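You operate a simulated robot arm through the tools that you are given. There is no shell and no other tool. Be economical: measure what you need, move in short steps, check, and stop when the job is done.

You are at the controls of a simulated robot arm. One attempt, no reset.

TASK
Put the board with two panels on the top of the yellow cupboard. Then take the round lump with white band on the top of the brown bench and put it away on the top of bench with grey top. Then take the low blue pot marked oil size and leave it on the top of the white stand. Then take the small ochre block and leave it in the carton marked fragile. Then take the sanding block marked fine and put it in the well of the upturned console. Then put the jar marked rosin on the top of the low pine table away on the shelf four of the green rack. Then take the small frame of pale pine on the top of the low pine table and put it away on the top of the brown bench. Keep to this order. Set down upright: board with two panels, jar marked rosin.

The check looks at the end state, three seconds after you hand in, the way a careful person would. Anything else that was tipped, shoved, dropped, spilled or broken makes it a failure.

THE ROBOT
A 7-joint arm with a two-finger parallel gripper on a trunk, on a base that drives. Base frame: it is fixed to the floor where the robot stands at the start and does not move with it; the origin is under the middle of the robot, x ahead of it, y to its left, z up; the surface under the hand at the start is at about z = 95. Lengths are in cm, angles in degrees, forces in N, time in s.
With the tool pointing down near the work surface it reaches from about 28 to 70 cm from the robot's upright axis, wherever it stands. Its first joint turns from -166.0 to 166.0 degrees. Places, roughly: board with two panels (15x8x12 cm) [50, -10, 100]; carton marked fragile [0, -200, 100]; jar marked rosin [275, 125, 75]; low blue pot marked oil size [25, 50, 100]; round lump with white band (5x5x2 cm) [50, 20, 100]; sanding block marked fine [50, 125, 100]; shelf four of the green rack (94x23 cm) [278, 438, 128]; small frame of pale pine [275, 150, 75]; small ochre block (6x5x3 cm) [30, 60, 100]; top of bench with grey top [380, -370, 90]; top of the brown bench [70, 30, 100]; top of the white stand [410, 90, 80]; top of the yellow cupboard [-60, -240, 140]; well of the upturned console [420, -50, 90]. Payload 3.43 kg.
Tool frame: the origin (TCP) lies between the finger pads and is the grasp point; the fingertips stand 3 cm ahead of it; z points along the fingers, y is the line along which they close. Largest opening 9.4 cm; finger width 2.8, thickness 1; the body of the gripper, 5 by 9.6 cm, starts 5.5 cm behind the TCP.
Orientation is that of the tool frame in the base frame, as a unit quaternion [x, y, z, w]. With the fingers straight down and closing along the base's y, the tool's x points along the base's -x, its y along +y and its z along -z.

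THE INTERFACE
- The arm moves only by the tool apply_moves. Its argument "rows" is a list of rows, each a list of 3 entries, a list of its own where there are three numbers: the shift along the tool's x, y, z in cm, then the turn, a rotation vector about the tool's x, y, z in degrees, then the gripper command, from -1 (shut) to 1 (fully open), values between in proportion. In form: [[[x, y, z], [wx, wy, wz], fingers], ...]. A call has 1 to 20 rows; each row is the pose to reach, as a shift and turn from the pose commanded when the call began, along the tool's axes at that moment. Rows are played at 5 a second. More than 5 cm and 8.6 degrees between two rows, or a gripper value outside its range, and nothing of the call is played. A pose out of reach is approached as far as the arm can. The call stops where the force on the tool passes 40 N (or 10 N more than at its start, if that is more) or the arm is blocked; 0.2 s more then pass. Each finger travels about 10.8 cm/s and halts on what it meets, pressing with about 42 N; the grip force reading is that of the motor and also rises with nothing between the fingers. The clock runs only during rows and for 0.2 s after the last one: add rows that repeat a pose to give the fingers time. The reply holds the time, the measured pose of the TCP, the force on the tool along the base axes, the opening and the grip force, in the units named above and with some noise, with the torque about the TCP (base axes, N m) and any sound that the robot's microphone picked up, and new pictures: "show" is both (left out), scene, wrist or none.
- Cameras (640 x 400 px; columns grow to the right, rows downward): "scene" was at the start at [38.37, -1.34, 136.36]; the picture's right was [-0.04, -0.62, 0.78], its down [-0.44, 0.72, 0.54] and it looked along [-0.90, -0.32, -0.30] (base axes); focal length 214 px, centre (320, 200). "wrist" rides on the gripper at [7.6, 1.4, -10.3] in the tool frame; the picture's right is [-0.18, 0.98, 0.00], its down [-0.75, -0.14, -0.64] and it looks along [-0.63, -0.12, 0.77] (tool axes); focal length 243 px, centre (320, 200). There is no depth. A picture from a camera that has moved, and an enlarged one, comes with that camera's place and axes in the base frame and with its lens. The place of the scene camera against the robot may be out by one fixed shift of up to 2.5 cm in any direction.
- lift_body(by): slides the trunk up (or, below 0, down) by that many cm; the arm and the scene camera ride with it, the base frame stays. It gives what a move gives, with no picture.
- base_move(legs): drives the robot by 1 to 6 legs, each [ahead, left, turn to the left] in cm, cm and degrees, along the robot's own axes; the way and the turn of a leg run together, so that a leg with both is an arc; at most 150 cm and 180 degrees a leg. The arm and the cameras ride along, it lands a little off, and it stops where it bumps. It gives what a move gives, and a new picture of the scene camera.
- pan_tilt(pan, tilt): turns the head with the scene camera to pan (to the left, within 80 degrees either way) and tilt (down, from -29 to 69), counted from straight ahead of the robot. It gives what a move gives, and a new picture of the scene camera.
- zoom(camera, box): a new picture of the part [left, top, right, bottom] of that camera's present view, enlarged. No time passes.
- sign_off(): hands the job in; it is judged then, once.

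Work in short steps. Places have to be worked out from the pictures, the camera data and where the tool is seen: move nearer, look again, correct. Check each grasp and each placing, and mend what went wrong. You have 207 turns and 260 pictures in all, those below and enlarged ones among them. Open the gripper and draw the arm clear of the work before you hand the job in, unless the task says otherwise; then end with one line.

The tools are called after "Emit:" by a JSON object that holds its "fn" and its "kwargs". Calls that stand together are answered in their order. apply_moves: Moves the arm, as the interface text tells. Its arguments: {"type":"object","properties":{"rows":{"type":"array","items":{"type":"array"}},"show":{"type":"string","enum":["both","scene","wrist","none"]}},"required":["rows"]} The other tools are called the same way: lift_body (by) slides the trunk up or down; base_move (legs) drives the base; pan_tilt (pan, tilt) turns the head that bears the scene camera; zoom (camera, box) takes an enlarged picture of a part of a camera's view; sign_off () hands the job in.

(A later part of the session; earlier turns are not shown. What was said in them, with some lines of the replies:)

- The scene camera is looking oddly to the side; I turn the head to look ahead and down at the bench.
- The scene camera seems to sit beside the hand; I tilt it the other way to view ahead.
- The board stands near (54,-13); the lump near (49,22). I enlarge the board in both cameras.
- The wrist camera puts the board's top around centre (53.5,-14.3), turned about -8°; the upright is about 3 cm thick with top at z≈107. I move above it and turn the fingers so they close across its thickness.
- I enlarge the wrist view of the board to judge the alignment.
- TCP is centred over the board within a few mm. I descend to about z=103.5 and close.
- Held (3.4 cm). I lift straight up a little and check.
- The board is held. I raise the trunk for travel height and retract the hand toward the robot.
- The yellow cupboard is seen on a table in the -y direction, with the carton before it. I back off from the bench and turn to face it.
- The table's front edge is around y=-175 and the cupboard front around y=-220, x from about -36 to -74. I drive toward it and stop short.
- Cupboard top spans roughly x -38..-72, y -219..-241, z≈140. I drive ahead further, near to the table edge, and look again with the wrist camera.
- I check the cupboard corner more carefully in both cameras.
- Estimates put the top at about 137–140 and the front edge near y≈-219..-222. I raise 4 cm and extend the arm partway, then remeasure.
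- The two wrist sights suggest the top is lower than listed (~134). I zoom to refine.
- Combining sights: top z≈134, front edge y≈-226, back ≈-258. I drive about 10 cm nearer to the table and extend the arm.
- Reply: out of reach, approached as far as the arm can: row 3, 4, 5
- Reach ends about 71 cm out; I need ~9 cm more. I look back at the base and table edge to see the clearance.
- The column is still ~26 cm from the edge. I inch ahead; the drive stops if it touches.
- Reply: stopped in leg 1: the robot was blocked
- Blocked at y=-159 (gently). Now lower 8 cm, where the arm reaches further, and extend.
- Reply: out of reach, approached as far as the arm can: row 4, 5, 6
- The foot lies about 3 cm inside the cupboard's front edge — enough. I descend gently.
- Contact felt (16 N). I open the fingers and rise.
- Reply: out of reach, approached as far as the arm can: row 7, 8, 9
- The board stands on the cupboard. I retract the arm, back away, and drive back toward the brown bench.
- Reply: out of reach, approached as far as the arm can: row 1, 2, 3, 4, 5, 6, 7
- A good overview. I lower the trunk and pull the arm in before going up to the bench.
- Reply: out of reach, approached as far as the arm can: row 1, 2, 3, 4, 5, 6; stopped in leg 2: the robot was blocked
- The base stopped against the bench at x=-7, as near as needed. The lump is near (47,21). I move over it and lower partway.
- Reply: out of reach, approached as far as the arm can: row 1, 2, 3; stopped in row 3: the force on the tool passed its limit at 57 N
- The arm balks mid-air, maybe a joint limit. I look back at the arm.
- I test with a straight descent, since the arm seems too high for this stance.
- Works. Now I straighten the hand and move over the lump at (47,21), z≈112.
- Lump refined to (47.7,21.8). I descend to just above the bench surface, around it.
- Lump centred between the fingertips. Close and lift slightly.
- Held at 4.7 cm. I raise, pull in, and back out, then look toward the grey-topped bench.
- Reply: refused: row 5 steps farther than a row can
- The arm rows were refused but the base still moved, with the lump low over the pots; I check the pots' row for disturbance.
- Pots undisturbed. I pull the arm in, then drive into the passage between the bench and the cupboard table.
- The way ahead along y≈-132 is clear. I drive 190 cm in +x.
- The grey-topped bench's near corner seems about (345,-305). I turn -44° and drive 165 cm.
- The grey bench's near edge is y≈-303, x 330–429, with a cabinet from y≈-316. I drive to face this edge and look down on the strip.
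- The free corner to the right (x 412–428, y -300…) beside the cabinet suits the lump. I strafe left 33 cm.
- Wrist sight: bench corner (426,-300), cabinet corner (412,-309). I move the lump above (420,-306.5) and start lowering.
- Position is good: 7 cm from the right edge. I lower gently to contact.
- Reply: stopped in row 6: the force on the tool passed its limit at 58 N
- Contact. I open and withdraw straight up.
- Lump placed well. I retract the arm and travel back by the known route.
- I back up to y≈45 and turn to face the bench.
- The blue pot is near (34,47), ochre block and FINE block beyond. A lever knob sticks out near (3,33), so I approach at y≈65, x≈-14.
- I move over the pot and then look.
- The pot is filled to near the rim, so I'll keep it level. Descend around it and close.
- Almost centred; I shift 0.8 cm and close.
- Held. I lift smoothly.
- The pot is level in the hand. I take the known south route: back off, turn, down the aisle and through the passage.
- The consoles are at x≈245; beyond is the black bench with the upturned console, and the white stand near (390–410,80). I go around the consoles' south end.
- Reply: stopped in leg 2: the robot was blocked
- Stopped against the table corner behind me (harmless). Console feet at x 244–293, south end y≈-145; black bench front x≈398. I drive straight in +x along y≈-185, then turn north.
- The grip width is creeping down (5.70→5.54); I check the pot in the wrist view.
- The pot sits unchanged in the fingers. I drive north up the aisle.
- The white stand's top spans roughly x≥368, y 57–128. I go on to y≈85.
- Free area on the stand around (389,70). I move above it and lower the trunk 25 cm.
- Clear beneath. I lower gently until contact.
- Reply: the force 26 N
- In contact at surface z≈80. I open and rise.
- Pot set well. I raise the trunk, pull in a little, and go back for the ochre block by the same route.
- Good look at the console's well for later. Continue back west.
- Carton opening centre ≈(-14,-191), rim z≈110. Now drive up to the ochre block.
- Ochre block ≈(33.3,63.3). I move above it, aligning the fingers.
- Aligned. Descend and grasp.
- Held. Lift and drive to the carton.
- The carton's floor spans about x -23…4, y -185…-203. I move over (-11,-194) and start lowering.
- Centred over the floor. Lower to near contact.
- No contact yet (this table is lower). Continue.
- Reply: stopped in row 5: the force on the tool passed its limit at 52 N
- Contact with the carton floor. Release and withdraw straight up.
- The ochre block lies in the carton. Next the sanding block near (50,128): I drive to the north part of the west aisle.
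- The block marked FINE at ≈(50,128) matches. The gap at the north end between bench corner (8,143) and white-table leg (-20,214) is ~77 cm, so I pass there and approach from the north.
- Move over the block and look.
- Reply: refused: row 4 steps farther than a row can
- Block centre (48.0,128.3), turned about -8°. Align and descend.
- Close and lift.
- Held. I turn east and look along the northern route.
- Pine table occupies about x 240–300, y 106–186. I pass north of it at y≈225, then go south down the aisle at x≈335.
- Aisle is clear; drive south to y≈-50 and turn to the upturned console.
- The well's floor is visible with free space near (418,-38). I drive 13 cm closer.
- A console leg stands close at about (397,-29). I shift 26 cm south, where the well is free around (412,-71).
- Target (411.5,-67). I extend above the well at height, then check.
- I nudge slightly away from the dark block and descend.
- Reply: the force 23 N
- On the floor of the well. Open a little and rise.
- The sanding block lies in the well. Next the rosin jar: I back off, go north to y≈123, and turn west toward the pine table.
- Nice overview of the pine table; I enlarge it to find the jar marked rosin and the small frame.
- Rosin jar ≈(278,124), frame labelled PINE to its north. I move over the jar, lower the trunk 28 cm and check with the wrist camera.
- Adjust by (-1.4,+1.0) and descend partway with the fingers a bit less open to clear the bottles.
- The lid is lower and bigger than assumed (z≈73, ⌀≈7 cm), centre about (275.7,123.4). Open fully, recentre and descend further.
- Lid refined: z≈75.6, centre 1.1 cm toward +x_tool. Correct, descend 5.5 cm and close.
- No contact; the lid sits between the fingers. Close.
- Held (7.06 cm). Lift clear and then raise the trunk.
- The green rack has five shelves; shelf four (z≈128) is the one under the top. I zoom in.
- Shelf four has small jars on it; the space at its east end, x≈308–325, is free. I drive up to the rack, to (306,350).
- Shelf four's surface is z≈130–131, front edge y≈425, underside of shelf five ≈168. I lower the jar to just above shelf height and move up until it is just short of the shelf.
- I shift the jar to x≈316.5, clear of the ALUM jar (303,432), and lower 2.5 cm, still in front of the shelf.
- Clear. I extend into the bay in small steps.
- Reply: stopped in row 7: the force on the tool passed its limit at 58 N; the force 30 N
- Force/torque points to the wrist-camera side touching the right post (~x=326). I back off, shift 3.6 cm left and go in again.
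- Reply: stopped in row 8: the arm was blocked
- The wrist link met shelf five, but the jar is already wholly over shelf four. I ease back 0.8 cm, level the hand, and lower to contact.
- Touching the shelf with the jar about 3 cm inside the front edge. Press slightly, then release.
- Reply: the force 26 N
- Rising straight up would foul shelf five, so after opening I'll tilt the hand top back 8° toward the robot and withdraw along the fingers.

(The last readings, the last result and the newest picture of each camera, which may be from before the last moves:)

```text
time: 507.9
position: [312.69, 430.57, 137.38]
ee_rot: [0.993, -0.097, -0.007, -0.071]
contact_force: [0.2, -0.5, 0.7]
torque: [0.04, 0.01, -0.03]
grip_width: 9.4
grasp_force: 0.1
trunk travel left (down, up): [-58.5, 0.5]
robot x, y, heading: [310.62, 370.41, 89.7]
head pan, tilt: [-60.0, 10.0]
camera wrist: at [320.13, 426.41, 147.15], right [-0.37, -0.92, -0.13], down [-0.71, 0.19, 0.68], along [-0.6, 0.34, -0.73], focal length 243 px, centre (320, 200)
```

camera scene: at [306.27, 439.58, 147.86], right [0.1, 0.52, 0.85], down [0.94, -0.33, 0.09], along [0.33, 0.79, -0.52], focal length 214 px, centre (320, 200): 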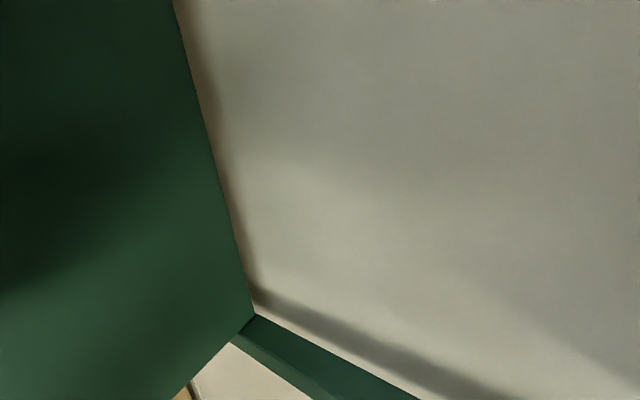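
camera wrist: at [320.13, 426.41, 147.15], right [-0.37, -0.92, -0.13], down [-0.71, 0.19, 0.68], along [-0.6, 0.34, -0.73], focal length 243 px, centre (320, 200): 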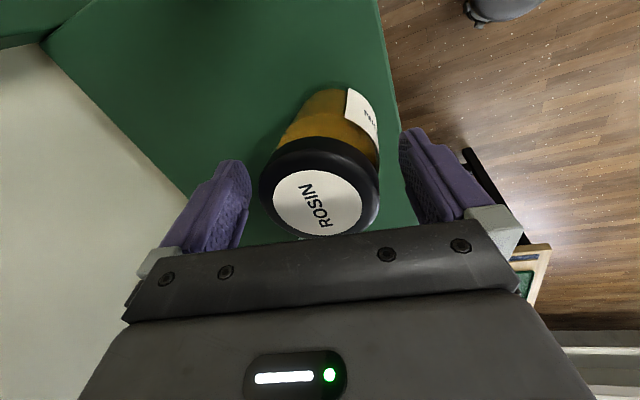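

Jar stands straight; the fingers are moving off it cleanly. Continue along the tool axis.

Emit:
{"fn": "apply_moves", "kwargs": {"rows": [[[0, 0, -1], [0, 0, 0], 1], [[0, 0, -2], [0, 0, 0], 1], [[0, 0, -3], [0, 0, 0], 1], [[0, 0, -4], [0, 0, 0], 1], [[0, 0, -5], [0, 0, 0], 1]], "show": "wrist"}}

```text
time: 509.1
position: [312.52, 429.04, 140.1]
ee_rot: [0.994, -0.095, -0.006, -0.045]
contact_force: [-0.1, 0.4, 0.2]
torque: [0.06, 0.0, -0.01]
grip_width: 9.43
grasp_force: 0.0
trunk travel left (down, up): [-58.5, 0.5]
robot x, y, heading: [310.96, 370.6, 89.7]
head pan, tilt: [-60.0, 10.0]
camera wrist: at [319.97, 425.34, 149.88], right [-0.37, -0.93, -0.08], down [-0.71, 0.22, 0.67], along [-0.6, 0.3, -0.74], focal length 243 px, centre (320, 200)
```

wrist: 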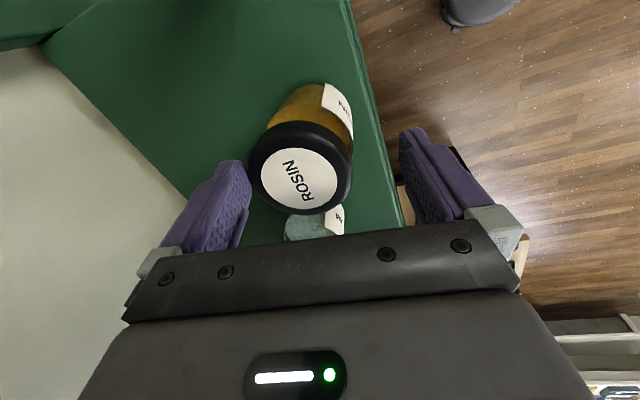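

The arm is nudging shelf five and the back finger nears the lid. I drop the command 2 cm, tilt a further 7° and centre the fingers over the jar.

Emit:
{"fn": "apply_moves", "kwargs": {"rows": [[[0, -0.3, 2.3], [0, 0, 0], 1], [[0, -0.3, 2.3], [2.4, -0.4, 0], 1], [[0, -0.4, 2.3], [4.8, -0.9, 0], 1], [[0, -0.5, 2.3], [7, -1.3, 0], 1]], "show": "wrist"}}

```text
time: 510.1
position: [312.94, 430.87, 140.18]
ee_rot: [0.987, -0.096, -0.011, -0.132]
contact_force: [0.0, -0.6, -0.1]
torque: [0.05, 0.01, 0.01]
grip_width: 9.42
grasp_force: 0.1
trunk travel left (down, up): [-58.5, 0.5]
robot x, y, heading: [310.79, 370.68, 89.8]
head pan, tilt: [-60.0, 10.0]
camera wrist: at [320.14, 425.54, 149.43], right [-0.37, -0.9, -0.25], down [-0.71, 0.1, 0.69], along [-0.6, 0.43, -0.68], focal length 243 px, centre (320, 200)
```

wrist: 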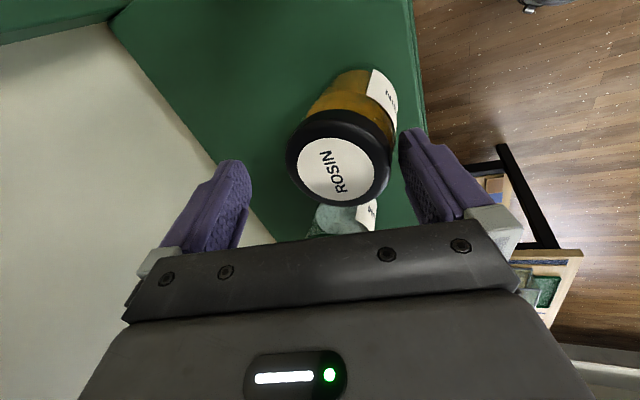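

Now well tilted; withdraw along the tool axis.

Emit:
{"fn": "apply_moves", "kwargs": {"rows": [[[0, 0.3, -0.8], [0, 0, 0], 1], [[0, 0.4, -1.6], [0, 0, 0], 1], [[0, 0.4, -2.4], [0, 0, 0], 1], [[0, 0.4, -3.2], [0, 0, 0], 1]], "show": "wrist"}}

```text
time: 511.1
position: [312.75, 429.43, 143.13]
ee_rot: [0.987, -0.096, -0.012, -0.131]
contact_force: [0.1, 0.5, 1.0]
torque: [0.0, 0.0, -0.01]
grip_width: 9.4
grasp_force: 0.2
trunk travel left (down, up): [-58.5, 0.5]
robot x, y, heading: [311.07, 370.4, 89.7]
head pan, tilt: [-60.0, 10.0]
camera wrist: at [320.09, 424.1, 152.24], right [-0.37, -0.9, -0.24], down [-0.71, 0.11, 0.69], along [-0.6, 0.43, -0.68], focal length 243 px, centre (320, 200)
```

wrist: 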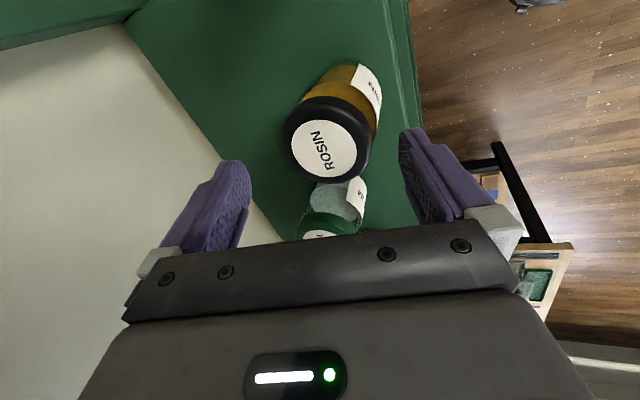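

The fingertips are above the lid. I rise a little more and retreat out of the rack.

Emit:
{"fn": "apply_moves", "kwargs": {"rows": [[[0, 0, -1], [0, 0, 0], 1], [[0.6, 3.2, -2], [0, 0, 0], 1], [[1.3, 6.4, -3.2], [0, 0, 0], 1], [[1.9, 9.6, -4.5], [0, 0, 0], 1], [[2.6, 12.9, -6], [0, 0, 0], 1]], "show": "both"}}

```text
time: 512.3
position: [312.99, 415.13, 145.27]
ee_rot: [0.987, -0.095, -0.013, -0.132]
contact_force: [0.0, 0.1, 0.7]
torque: [0.01, 0.02, 0.0]
grip_width: 9.36
grasp_force: 0.0
trunk travel left (down, up): [-58.5, 0.5]
robot x, y, heading: [310.92, 370.78, 89.9]
head pan, tilt: [-60.0, 10.0]
camera scene: at [306.32, 422.21, 157.65], right [0.09, 0.25, 0.96], down [0.94, -0.35, 0.0], along [0.34, 0.9, -0.26], focal length 214 px, centre (320, 200)
camera wrist: at [320.41, 409.7, 154.44], right [-0.37, -0.9, -0.24], down [-0.71, 0.11, 0.69], along [-0.59, 0.43, -0.68], focal length 243 px, centre (320, 200)
```

scene: 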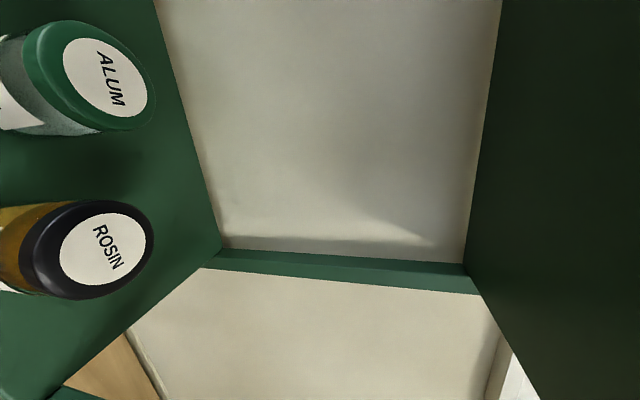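
wrist: 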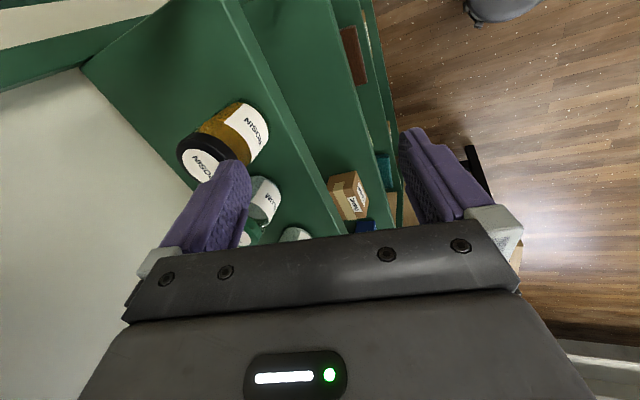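

The jar stands upright on shelf four. I back off, level the hand, and head to the pine table for the frame.

Emit:
{"fn": "base_move", "kwargs": {"legs": [[-60, 0, 0]]}}

Emit:
{"fn": "apply_moves", "kwargs": {"rows": [[[0, 0, 0], [-5, 1, 0], 1], [[0, 0, 0], [-10, 2, 0], 1], [[0, 0, 0], [-14.8, 2.9, 0], 1], [[0, 0, 0], [-14.8, 2.9, 0], 1]], "show": "none"}}

Emit:
{"fn": "pan_tilt", "kwargs": {"pan": -60, "tilt": 0}}

```text
time: 515.7
position: [312.77, 355.59, 145.22]
ee_rot: [0.987, -0.092, -0.013, -0.131]
contact_force: [-0.5, -0.1, 0.6]
torque: [0.0, 0.01, 0.04]
grip_width: 9.41
grasp_force: 0.0
trunk travel left (down, up): [-58.5, 0.5]
robot x, y, heading: [310.69, 310.59, 89.9]
head pan, tilt: [-60.0, 10.0]
camera scene: at [306.0, 362.69, 157.6], right [0.09, 0.25, 0.96], down [0.94, -0.34, 0.0], along [0.33, 0.91, -0.26], focal length 214 px, centre (320, 200)
```

scene: 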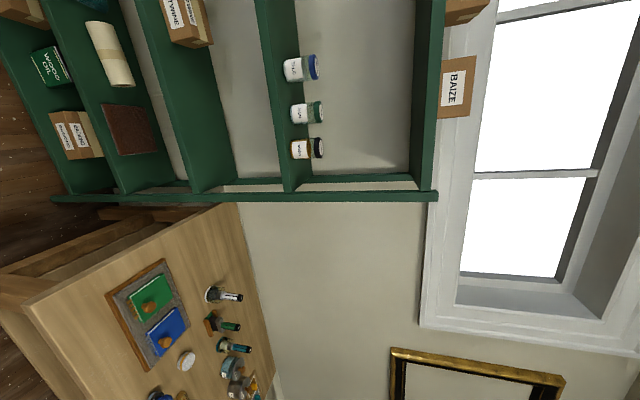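

```text
time: 516.7
position: [312.73, 355.73, 145.32]
ee_rot: [0.996, -0.094, 0.001, 0.001]
contact_force: [0.6, 0.6, 0.0]
torque: [0.01, 0.0, 0.01]
grip_width: 9.43
grasp_force: 0.0
trunk travel left (down, up): [-58.5, 0.5]
robot x, y, heading: [311.12, 310.97, 90.1]
head pan, tilt: [-60.0, 10.0]
```

```text
time: 517.4
position: [312.76, 355.7, 145.2]
ee_rot: [0.996, -0.094, 0.001, -0.001]
contact_force: [0.0, 0.7, -0.4]
torque: [0.03, 0.03, 0.02]
grip_width: 9.41
grasp_force: 0.0
trunk travel left (down, up): [-58.5, 0.5]
robot x, y, heading: [311.22, 310.57, 90.3]
head pan, tilt: [-60.0, 0.0]
camera scene: at [304.4, 365.33, 155.48], right [0.09, 0.49, 0.87], down [0.98, -0.19, 0.0], along [0.16, 0.85, -0.5], focal length 214 px, centre (320, 200)
```

scene: 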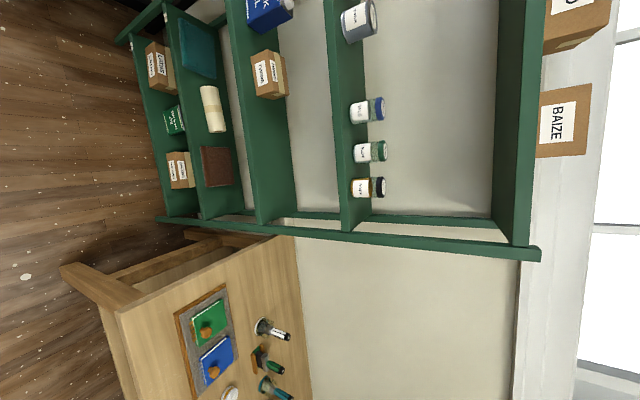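

Everything on shelf four stands well. I drive to the north side of the pine table.

Emit:
{"fn": "base_move", "kwargs": {"legs": [[0, 0, 179], [90, -31, 0]]}}

Emit:
{"fn": "lift_body", "kwargs": {"by": -34}}

Emit:
{"fn": "pan_tilt", "kwargs": {"pan": -25, "tilt": 10}}

```text
time: 529.9
position: [282.55, 173.01, 145.2]
ee_rot: [0.083, 0.997, 0.001, -0.001]
contact_force: [0.1, 0.6, 0.7]
torque: [0.01, 0.02, -0.01]
grip_width: 9.41
grasp_force: 0.0
trunk travel left (down, up): [-58.5, 0.5]
robot x, y, heading: [283.39, 217.69, -88.6]
head pan, tilt: [-60.0, 0.0]
camera scene: at [293.04, 163.41, 155.47], right [-0.08, -0.49, 0.87], down [-0.99, 0.16, 0.0], along [-0.14, -0.85, -0.5], focal length 214 px, centre (320, 200)
```

scene: 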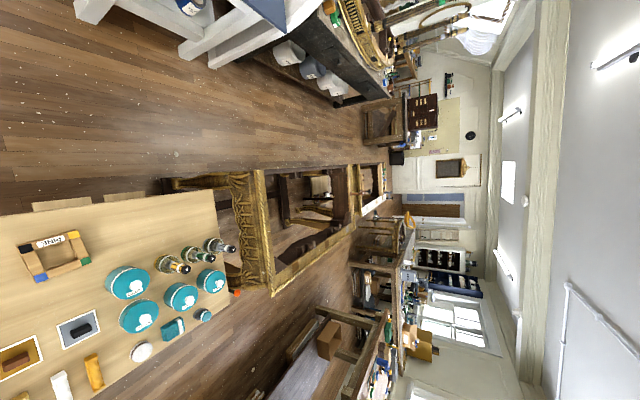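

```text
time: 533.2
position: [282.52, 172.98, 111.3]
ee_rot: [0.082, 0.997, -0.001, -0.001]
contact_force: [-0.2, -1.0, 0.0]
torque: [0.0, 0.01, -0.03]
grip_width: 9.4
grasp_force: 0.1
trunk travel left (down, up): [-24.5, 34.5]
robot x, y, heading: [283.27, 217.4, -88.5]
head pan, tilt: [-60.0, 0.0]
```

```text
time: 534.2
position: [282.59, 173.0, 111.22]
ee_rot: [0.082, 0.997, -0.001, -0.001]
contact_force: [0.4, -0.5, -0.2]
torque: [-0.01, -0.05, 0.03]
grip_width: 9.41
grasp_force: 0.1
trunk travel left (down, up): [-24.5, 34.5]
robot x, y, heading: [283.43, 217.72, -88.8]
head pan, tilt: [-25.0, 10.0]
camera scene: at [292.1, 167.52, 117.56], right [-0.15, -0.89, 0.42], down [-0.96, 0.23, 0.16], along [-0.24, -0.38, -0.89], focal length 214 px, centre (320, 200)
```

scene: 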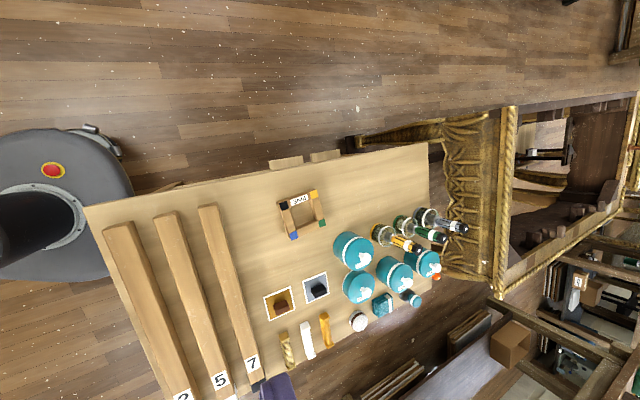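

Move above the frame and look with the wrist camera.

Emit:
{"fn": "apply_moves", "kwargs": {"rows": [[[0.5, -4.2, 1], [0, 0, 0], 1], [[1, -8.4, 3], [0, 0, 0], 1], [[1.6, -12.6, 5], [0, 0, 0], 1], [[2.2, -16.8, 7], [0, 0, 0], 1], [[2.7, -20.7, 9], [0, 0, 0], 1], [[2.7, -20.7, 12], [0, 0, 0], 1], [[2.7, -20.7, 15], [0, 0, 0], 1]], "show": "wrist"}}

```text
time: 535.8
position: [276.55, 153.17, 96.39]
ee_rot: [0.083, 0.997, -0.001, -0.001]
contact_force: [0.5, -0.9, 0.0]
torque: [-0.02, 0.01, -0.01]
grip_width: 9.38
grasp_force: 0.0
trunk travel left (down, up): [-24.5, 34.5]
robot x, y, heading: [283.13, 217.91, -88.7]
head pan, tilt: [-25.0, 10.0]
camera wrist: at [269.5, 155.91, 106.61], right [0.34, 0.94, 0.0], down [0.72, -0.26, 0.64], along [0.6, -0.22, -0.77], focal length 243 px, centre (320, 200)
```

wrist: 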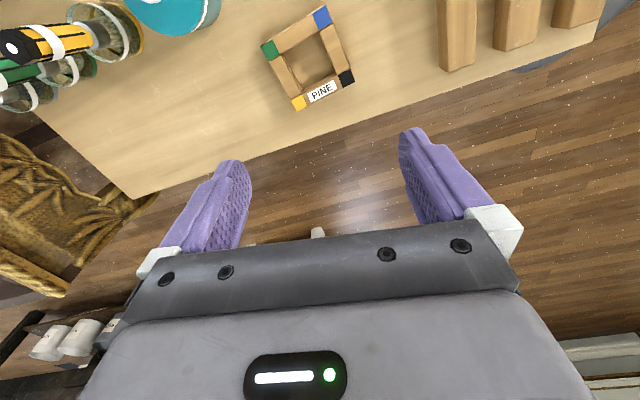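

Frame centre ≈(275,152). I'll grip the north bar (blue–black), centre ≈(274.7,155.9), turning the fingers 17° and half-opening.

Emit:
{"fn": "apply_moves", "kwargs": {"rows": [[[0.8, 0.8, 2], [0, 0, -6], 0.4], [[1.6, 1.6, 5], [0, 0, -12], 0.1], [[2.3, 2.4, 9], [0, 0, -17], 0.06], [[2.3, 2.4, 13], [0, 0, -17], 0.06], [[2.3, 2.4, 13], [0, 0, -17], 0.06]], "show": "wrist"}}

```text
time: 537.0
position: [274.44, 155.8, 83.71]
ee_rot: [-0.066, 0.998, 0.001, -0.001]
contact_force: [0.2, -0.1, -0.1]
torque: [0.03, 0.0, -0.02]
grip_width: 4.99
grasp_force: 0.2
trunk travel left (down, up): [-24.5, 34.5]
robot x, y, heading: [283.34, 218.25, -88.3]
head pan, tilt: [-25.0, 10.0]
camera wrist: at [266.96, 156.32, 93.86], right [0.05, 1.0, 0.0], down [0.77, -0.04, 0.64], along [0.64, -0.03, -0.77], focal length 243 px, centre (320, 200)
```

wrist: 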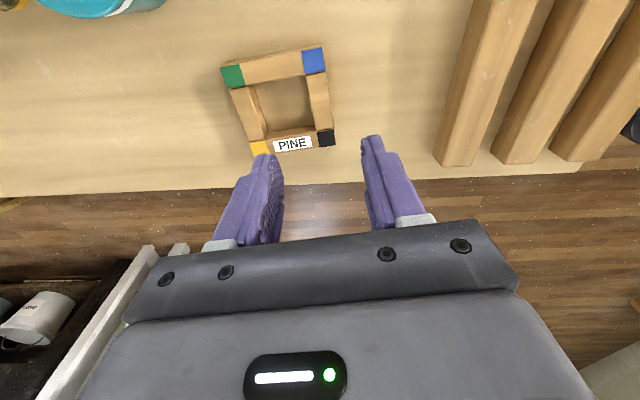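

Aligned. Descend further and check.

Emit:
{"fn": "apply_moves", "kwargs": {"rows": [[[-0.5, 0.2, 3], [0, 0, 0], 0.06], [[-0.5, 0.2, 6], [0, 0, 0], 0.06], [[-0.5, 0.2, 8.5], [0, 0, 0], 0.06]], "show": "wrist"}}

```text
time: 537.8
position: [274.99, 156.09, 74.86]
ee_rot: [-0.066, 0.998, 0.0, -0.002]
contact_force: [-0.5, 0.5, -0.2]
torque: [0.03, 0.0, 0.02]
grip_width: 4.97
grasp_force: 0.0
trunk travel left (down, up): [-24.5, 34.5]
robot x, y, heading: [283.37, 217.77, -89.0]
head pan, tilt: [-25.0, 10.0]
camera wrist: at [267.52, 156.6, 85.2], right [0.05, 1.0, 0.0], down [0.77, -0.04, 0.64], along [0.64, -0.04, -0.77], focal length 243 px, centre (320, 200)
```

wrist: 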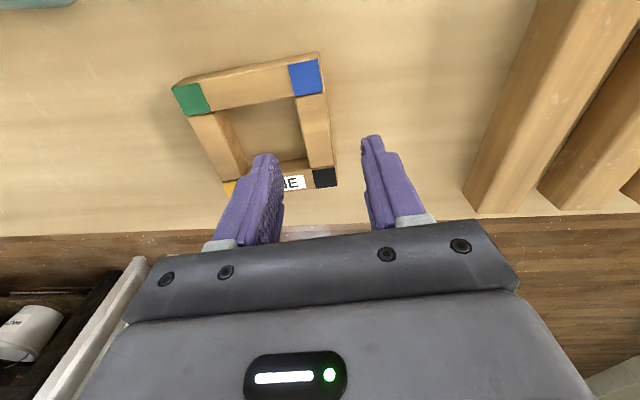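

The bar is centred between the fingers. Shift 0.9 cm along the bar and lower by small steps.

Emit:
{"fn": "apply_moves", "kwargs": {"rows": [[[0.9, 0, 0.3], [0, 0, 0], 0.06], [[0.9, 0, 0.8], [0, 0, 0], 0.06], [[0.9, 0, 1.3], [0, 0, 0], 0.06], [[0.9, 0, 1.7], [0, 0, 0], 0.06]], "show": "wrist"}}

```text
time: 538.8
position: [274.23, 156.04, 73.12]
ee_rot: [-0.066, 0.998, 0.0, -0.001]
contact_force: [0.4, 0.5, 0.2]
torque: [0.01, 0.01, -0.01]
grip_width: 4.97
grasp_force: 0.1
trunk travel left (down, up): [-24.5, 34.5]
robot x, y, heading: [282.94, 217.78, -88.8]
head pan, tilt: [-25.0, 10.0]
camera wrist: at [266.57, 156.51, 83.37], right [0.05, 1.0, 0.0], down [0.77, -0.04, 0.64], along [0.64, -0.04, -0.77], focal length 243 px, centre (320, 200)
```

wrist: 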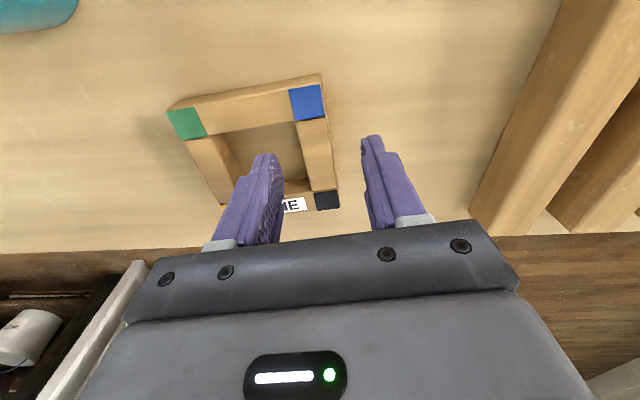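

Triangulating again: the frame top is at z≈68 (table ≈66). I shift back 0.9 cm and lower 3.4 cm more.

Emit:
{"fn": "apply_moves", "kwargs": {"rows": [[[-0.9, 0.1, 0.5], [0, 0, 0], 0.06], [[-0.9, 0.1, 1.3], [0, 0, 0], 0.06], [[-0.9, 0.1, 2.1], [0, 0, 0], 0.06], [[-0.9, 0.1, 2.8], [0, 0, 0], 0.06], [[-0.9, 0.1, 3.3], [0, 0, 0], 0.06]], "show": "wrist"}}

```text
time: 540.0
position: [275.22, 156.18, 69.72]
ee_rot: [-0.065, 0.998, -0.002, -0.001]
contact_force: [0.1, -0.6, -0.3]
torque: [-0.01, 0.04, 0.01]
grip_width: 5.01
grasp_force: 0.1
trunk travel left (down, up): [-24.5, 34.5]
robot x, y, heading: [283.43, 217.83, -88.6]
head pan, tilt: [-25.0, 10.0]
camera wrist: at [267.54, 156.62, 80.06], right [0.05, 1.0, 0.0], down [0.77, -0.04, 0.64], along [0.64, -0.04, -0.77], focal length 243 px, centre (320, 200)
```

wrist: 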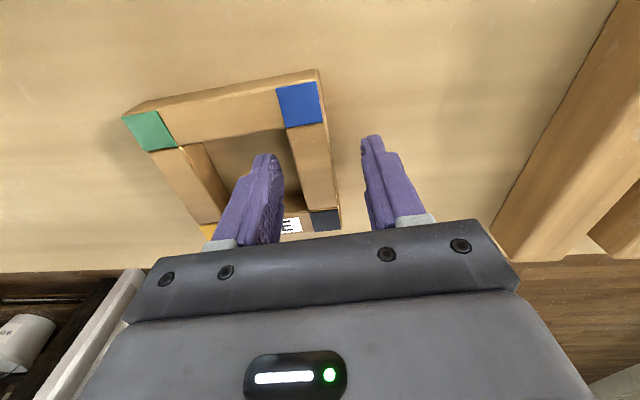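

The finger is in the opening; no contact. Close on the bar.

Emit:
{"fn": "apply_moves", "kwargs": {"rows": [[[0, 0, 0.2], [0, 0, 0], -0.3], [[0, 0, 0.2], [0, 0, 0], -0.7], [[0, 0, 0.2], [0, 0, 0], -1], [[0, 0, 0.2], [0, 0, 0], -1], [[0, 0, -1], [0, 0, 0], -1], [[0, 0, -2.5], [0, 0, 0], -1]], "show": "wrist"}}

```text
time: 541.4
position: [275.04, 156.16, 72.26]
ee_rot: [-0.065, 0.998, 0.0, -0.001]
contact_force: [-0.7, 0.4, -1.4]
torque: [0.0, 0.03, -0.02]
grip_width: 2.0
grasp_force: 42.1
trunk travel left (down, up): [-24.5, 34.5]
robot x, y, heading: [283.24, 217.92, -88.8]
head pan, tilt: [-25.0, 10.0]
camera wrist: at [267.44, 156.61, 82.41], right [0.05, 1.0, 0.0], down [0.77, -0.04, 0.64], along [0.64, -0.03, -0.77], focal length 243 px, centre (320, 200)
```

wrist: 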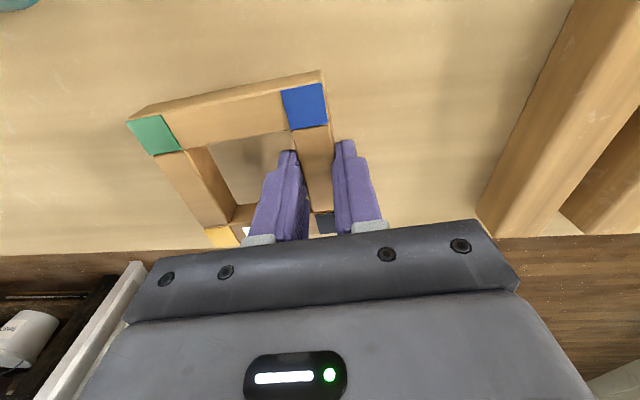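

The frame is held level by its bar. Lift and pull back.

Emit:
{"fn": "apply_moves", "kwargs": {"rows": [[[0, 0, -4], [0, 0, 0], -1], [[0, 0, -8], [0, 0, 0], -1], [[0, 0, -12], [0, 0, 0], -1], [[0, 0, -16], [0, 0, 0], -1], [[0, 0, -20], [0, 0, 0], -1], [[0, 0, -24], [0, 0, 0], -1], [[0, 0, -28], [0, 0, 0], -1], [[0, 4, -31], [0, 0, 0], -1], [[0, 8, -33], [0, 0, 0], -1], [[0, 12, -35], [0, 0, 0], -1], [[0, 16, -37], [0, 0, 0], -1]], "show": "wrist"}}

Emit:
{"fn": "lift_body", "kwargs": {"by": 18}}

```text
time: 543.8
position: [272.92, 172.47, 109.47]
ee_rot: [-0.065, 0.998, -0.001, -0.001]
contact_force: [0.3, -0.8, -0.9]
torque: [0.05, 0.01, 0.0]
grip_width: 2.01
grasp_force: 42.0
trunk travel left (down, up): [-24.5, 34.5]
robot x, y, heading: [283.59, 217.5, -88.4]
head pan, tilt: [-25.0, 10.0]
camera wrist: at [265.31, 172.85, 119.78], right [0.05, 1.0, 0.0], down [0.77, -0.04, 0.64], along [0.64, -0.04, -0.77], focal length 243 px, centre (320, 200)
```

wrist: 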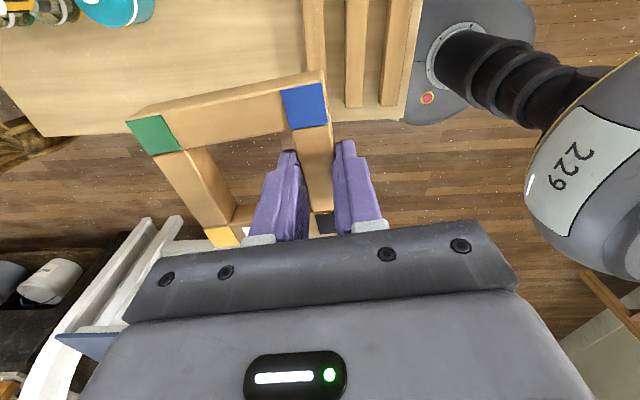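

```text
time: 545.8
position: [272.87, 172.32, 127.47]
ee_rot: [-0.065, 0.998, 0.0, 0.0]
contact_force: [-0.3, 0.3, -1.5]
torque: [0.04, 0.03, 0.0]
grip_width: 2.02
grasp_force: 41.6
trunk travel left (down, up): [-42.5, 16.5]
robot x, y, heading: [283.55, 217.69, -88.8]
head pan, tilt: [-25.0, 10.0]
```

Strafe west to the bench's north end.

Emit:
{"fn": "base_move", "kwargs": {"legs": [[0, -110, 0], [26, -106, -1]]}}

Emit:
{"fn": "pan_tilt", "kwargs": {"pan": -15, "tilt": 15}}

```text
time: 556.7
position: [55.46, 142.67, 127.47]
ee_rot: [-0.046, 0.999, 0.0, -0.001]
contact_force: [-0.2, -0.1, 0.0]
torque: [0.04, -0.02, -0.04]
grip_width: 2.01
grasp_force: 41.8
trunk travel left (down, up): [-42.5, 16.5]
robot x, y, heading: [67.56, 187.71, -90.7]
head pan, tilt: [-25.0, 10.0]
camera scene: at [66.12, 139.44, 133.8], right [0.09, -0.9, 0.42], down [-0.99, -0.02, 0.16], along [-0.14, -0.43, -0.89], focal length 214 px, centre (320, 200)
```

scene: 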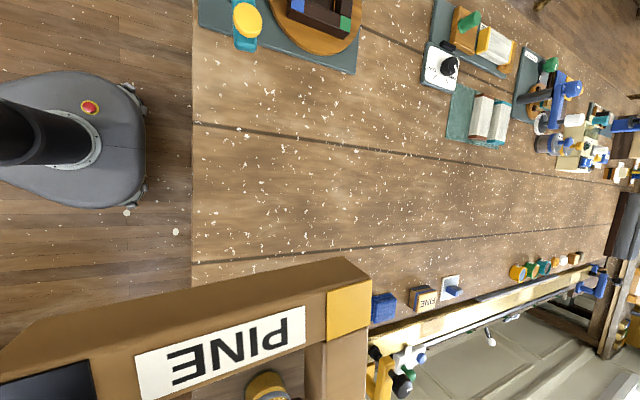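

```text
time: 557.4
position: [55.52, 142.49, 127.35]
ee_rot: [-0.047, 0.999, 0.0, 0.0]
contact_force: [0.1, -0.1, -0.4]
torque: [0.01, 0.0, -0.02]
grip_width: 2.02
grasp_force: 42.6
trunk travel left (down, up): [-42.5, 16.5]
robot x, y, heading: [67.8, 188.11, -90.8]
head pan, tilt: [-15.0, 15.0]
camera scene: at [65.21, 140.87, 133.21], right [0.09, -0.96, 0.26], down [-0.97, -0.02, 0.25], along [-0.24, -0.27, -0.93], focal length 214 px, centre (320, 200)
```

scene: 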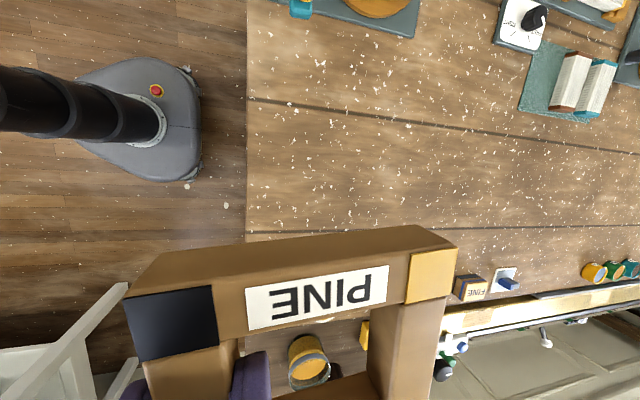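

A wide free area lies around (62,118). I extend there and lower.

Emit:
{"fn": "apply_moves", "kwargs": {"rows": [[[-0.9, -3.8, 0], [0, 0, 0], -1], [[-1.9, -7.6, 0], [0, 0, 0], -1], [[-2.8, -11.4, 0], [0, 0, 0], -1], [[-3.8, -15.2, 0], [0, 0, 0], -1], [[-4.7, -19, 0], [0, 0, 0], -1], [[-4.7, -19, 4], [0, 0, 0], -1], [[-4.7, -19, 8], [0, 0, 0], -1], [[-4.7, -19, 12], [0, 0, 0], -1], [[-4.7, -19, 16], [0, 0, 0], -1], [[-4.7, -19, 20], [0, 0, 0], -1]], "show": "wrist"}}

```text
time: 559.6
position: [62.03, 124.08, 107.22]
ee_rot: [-0.047, 0.999, 0.0, 0.0]
contact_force: [0.3, -0.1, -1.4]
torque: [0.04, -0.02, 0.02]
grip_width: 1.99
grasp_force: 41.8
trunk travel left (down, up): [-42.5, 16.5]
robot x, y, heading: [67.91, 187.77, -90.7]
head pan, tilt: [-15.0, 15.0]
camera wrist: at [54.48, 124.72, 117.44], right [0.09, 1.0, 0.0], down [0.76, -0.07, 0.64], along [0.64, -0.06, -0.77], focal length 243 px, centre (320, 200)
```

wrist: 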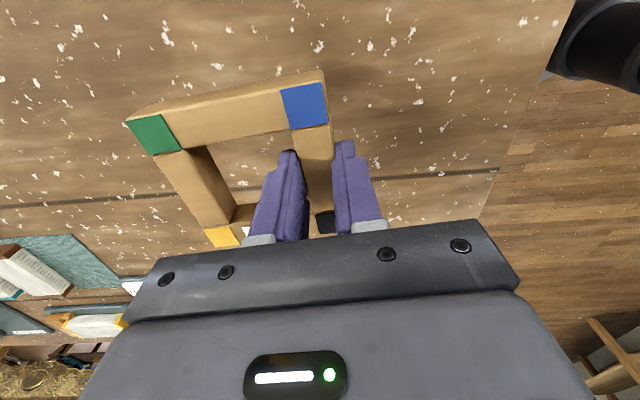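

Emit:
{"fn": "apply_moves", "kwargs": {"rows": [[[0, 0, 3], [0, 0, 0], -1], [[0, 0, 5.5], [0, 0, 0], -1], [[0, 0, 7], [0, 0, 0], -1], [[0, 0, 7.6], [0, 0, 0], -1], [[0, 0, 8.1], [0, 0, 0], -1], [[0, 0, 8.5], [0, 0, 0], -1]], "show": "wrist"}}

```text
time: 561.0
position: [61.98, 124.2, 98.9]
ee_rot: [-0.047, 0.999, -0.001, -0.001]
contact_force: [0.3, -0.4, -0.9]
torque: [0.04, 0.02, -0.02]
grip_width: 2.02
grasp_force: 41.8
trunk travel left (down, up): [-42.5, 16.5]
robot x, y, heading: [67.71, 187.35, -90.7]
head pan, tilt: [-15.0, 15.0]
camera wrist: at [54.41, 124.86, 109.15], right [0.09, 1.0, 0.0], down [0.76, -0.07, 0.64], along [0.64, -0.06, -0.77], focal length 243 px, centre (320, 200)
```

wrist: 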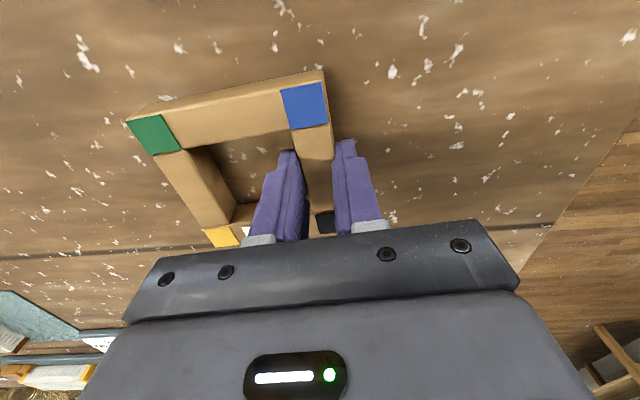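

Emit:
{"fn": "apply_moves", "kwargs": {"rows": [[[0, 0, 0.3], [0, 0, 0], -1], [[0, 0, 0.6], [0, 0, 0], -1], [[0, 0, 0.9], [0, 0, 0], -1], [[0, 0, 1.1], [0, 0, 0], -1]], "show": "wrist"}}

```text
time: 562.0
position: [61.84, 124.1, 98.02]
ee_rot: [-0.045, 0.999, -0.004, -0.002]
contact_force: [-1.4, -7.1, 32.0]
torque: [0.09, 0.0, -0.03]
grip_width: 2.0
grasp_force: 42.0
trunk travel left (down, up): [-42.5, 16.5]
robot x, y, heading: [67.89, 187.45, -90.6]
head pan, tilt: [-15.0, 15.0]
camera wrist: at [54.42, 124.92, 108.34], right [0.09, 1.0, -0.01], down [0.76, -0.07, 0.64], along [0.64, -0.06, -0.77], focal length 243 px, centre (320, 200)
```

wrist: 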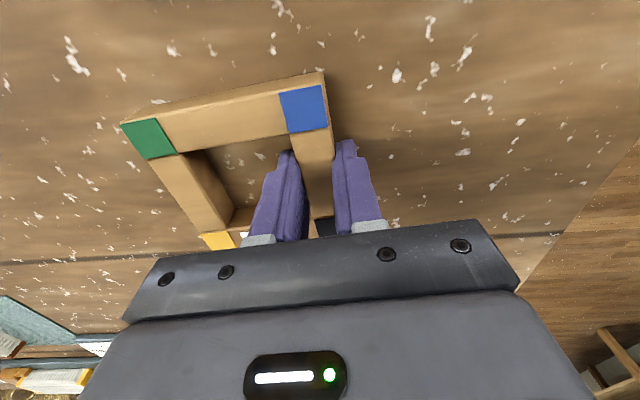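

Contact with the bench. Release with a modest opening and rise straight up.

Emit:
{"fn": "apply_moves", "kwargs": {"rows": [[[0, 0, -0.2], [0, 0, 0], -0.3], [[0, 0, -0.2], [0, 0, 0], 0], [[0, 0, -0.2], [0, 0, 0], 0], [[0, 0, -3], [0, 0, 0], 0], [[0, 0, -7], [0, 0, 0], 0], [[0, 0, -11], [0, 0, 0], 0.4], [[0, 0, -15], [0, 0, 0], 0.8], [[0, 0, -19], [0, 0, 0], 1], [[0, 0, -23], [0, 0, 0], 1], [[0, 0, -27], [0, 0, 0], 1], [[0, 4, -29], [0, 0, 0], 1], [[0, 8, -29], [0, 0, 0], 1], [[0, 12, -29], [0, 0, 0], 1], [[0, 16, -29], [0, 0, 0], 1]], "show": "both"}}

```text
time: 565.0
position: [60.47, 140.38, 126.84]
ee_rot: [-0.047, 0.999, -0.001, -0.001]
contact_force: [1.6, 0.1, 0.4]
torque: [-0.03, 0.02, -0.02]
grip_width: 9.38
grasp_force: 0.0
trunk travel left (down, up): [-42.5, 16.5]
robot x, y, heading: [67.42, 187.67, -90.7]
head pan, tilt: [-15.0, 15.0]
camera scene: at [70.21, 138.72, 132.6], right [0.09, -0.96, 0.26], down [-0.97, -0.02, 0.25], along [-0.24, -0.27, -0.93], focal length 214 px, centre (320, 200)
camera wrist: at [52.95, 141.17, 137.12], right [0.09, 1.0, 0.0], down [0.76, -0.07, 0.64], along [0.64, -0.06, -0.77], focal length 243 px, centre (320, 200)
```

scene: 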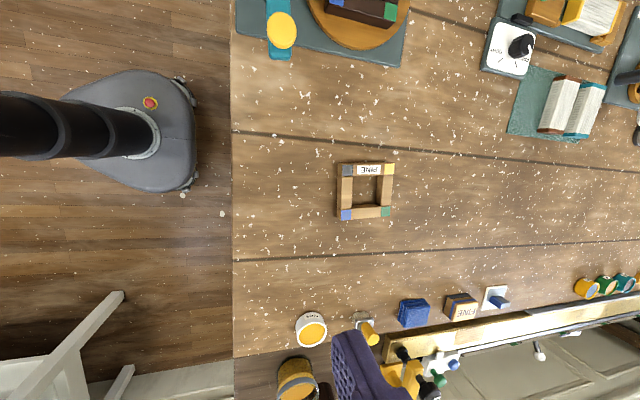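
wrist: 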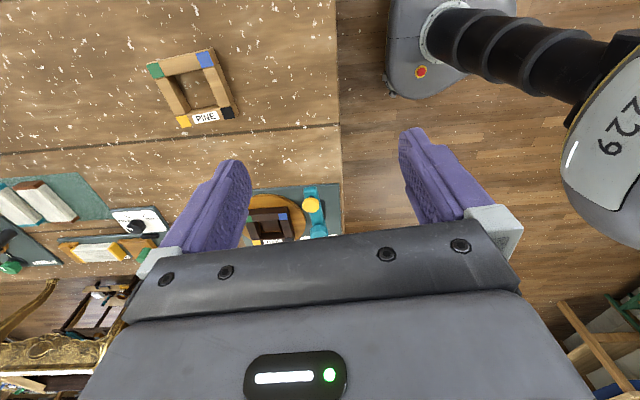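

The frame lies flat on the bench, gripper open. I back clear of the bench.

Emit:
{"fn": "base_move", "kwargs": {"legs": [[-25, 0, 0]]}}

```text
time: 566.8
position: [60.84, 166.03, 126.91]
ee_rot: [-0.049, 0.999, -0.001, 0.0]
contact_force: [-0.4, 0.0, -0.1]
torque: [-0.03, 0.03, 0.01]
grip_width: 9.4
grasp_force: 0.2
trunk travel left (down, up): [-42.5, 16.5]
robot x, y, heading: [68.23, 213.02, -90.6]
head pan, tilt: [-15.0, 15.0]
camera scene: at [70.69, 164.4, 132.61], right [0.1, -0.96, 0.26], down [-0.97, -0.03, 0.25], along [-0.23, -0.28, -0.93], focal length 214 px, centre (320, 200)
```

scene: 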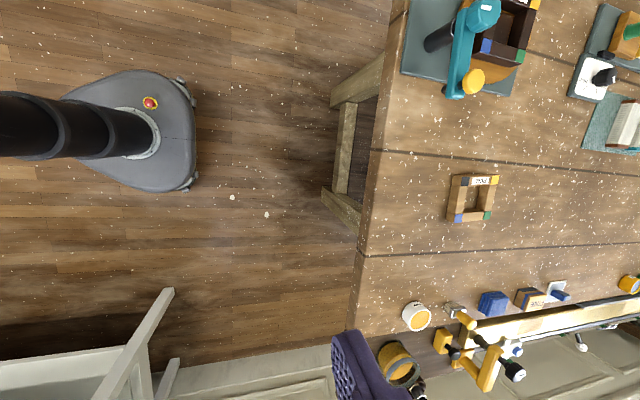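

All seven placings are done and the arm is clear, so I hand in.

Emit:
{"fn": "sign_off", "kwargs": {}}

```text
The job is handed in.
```

I put all seven objects in their places, in the order you gave, and the board and the rosin jar are standing upright. The rosin jar stands about 2–3 cm from the front edge of its shelf. The base and hand lightly bumped furniture a few times on the way, and I saw nothing knocked over.
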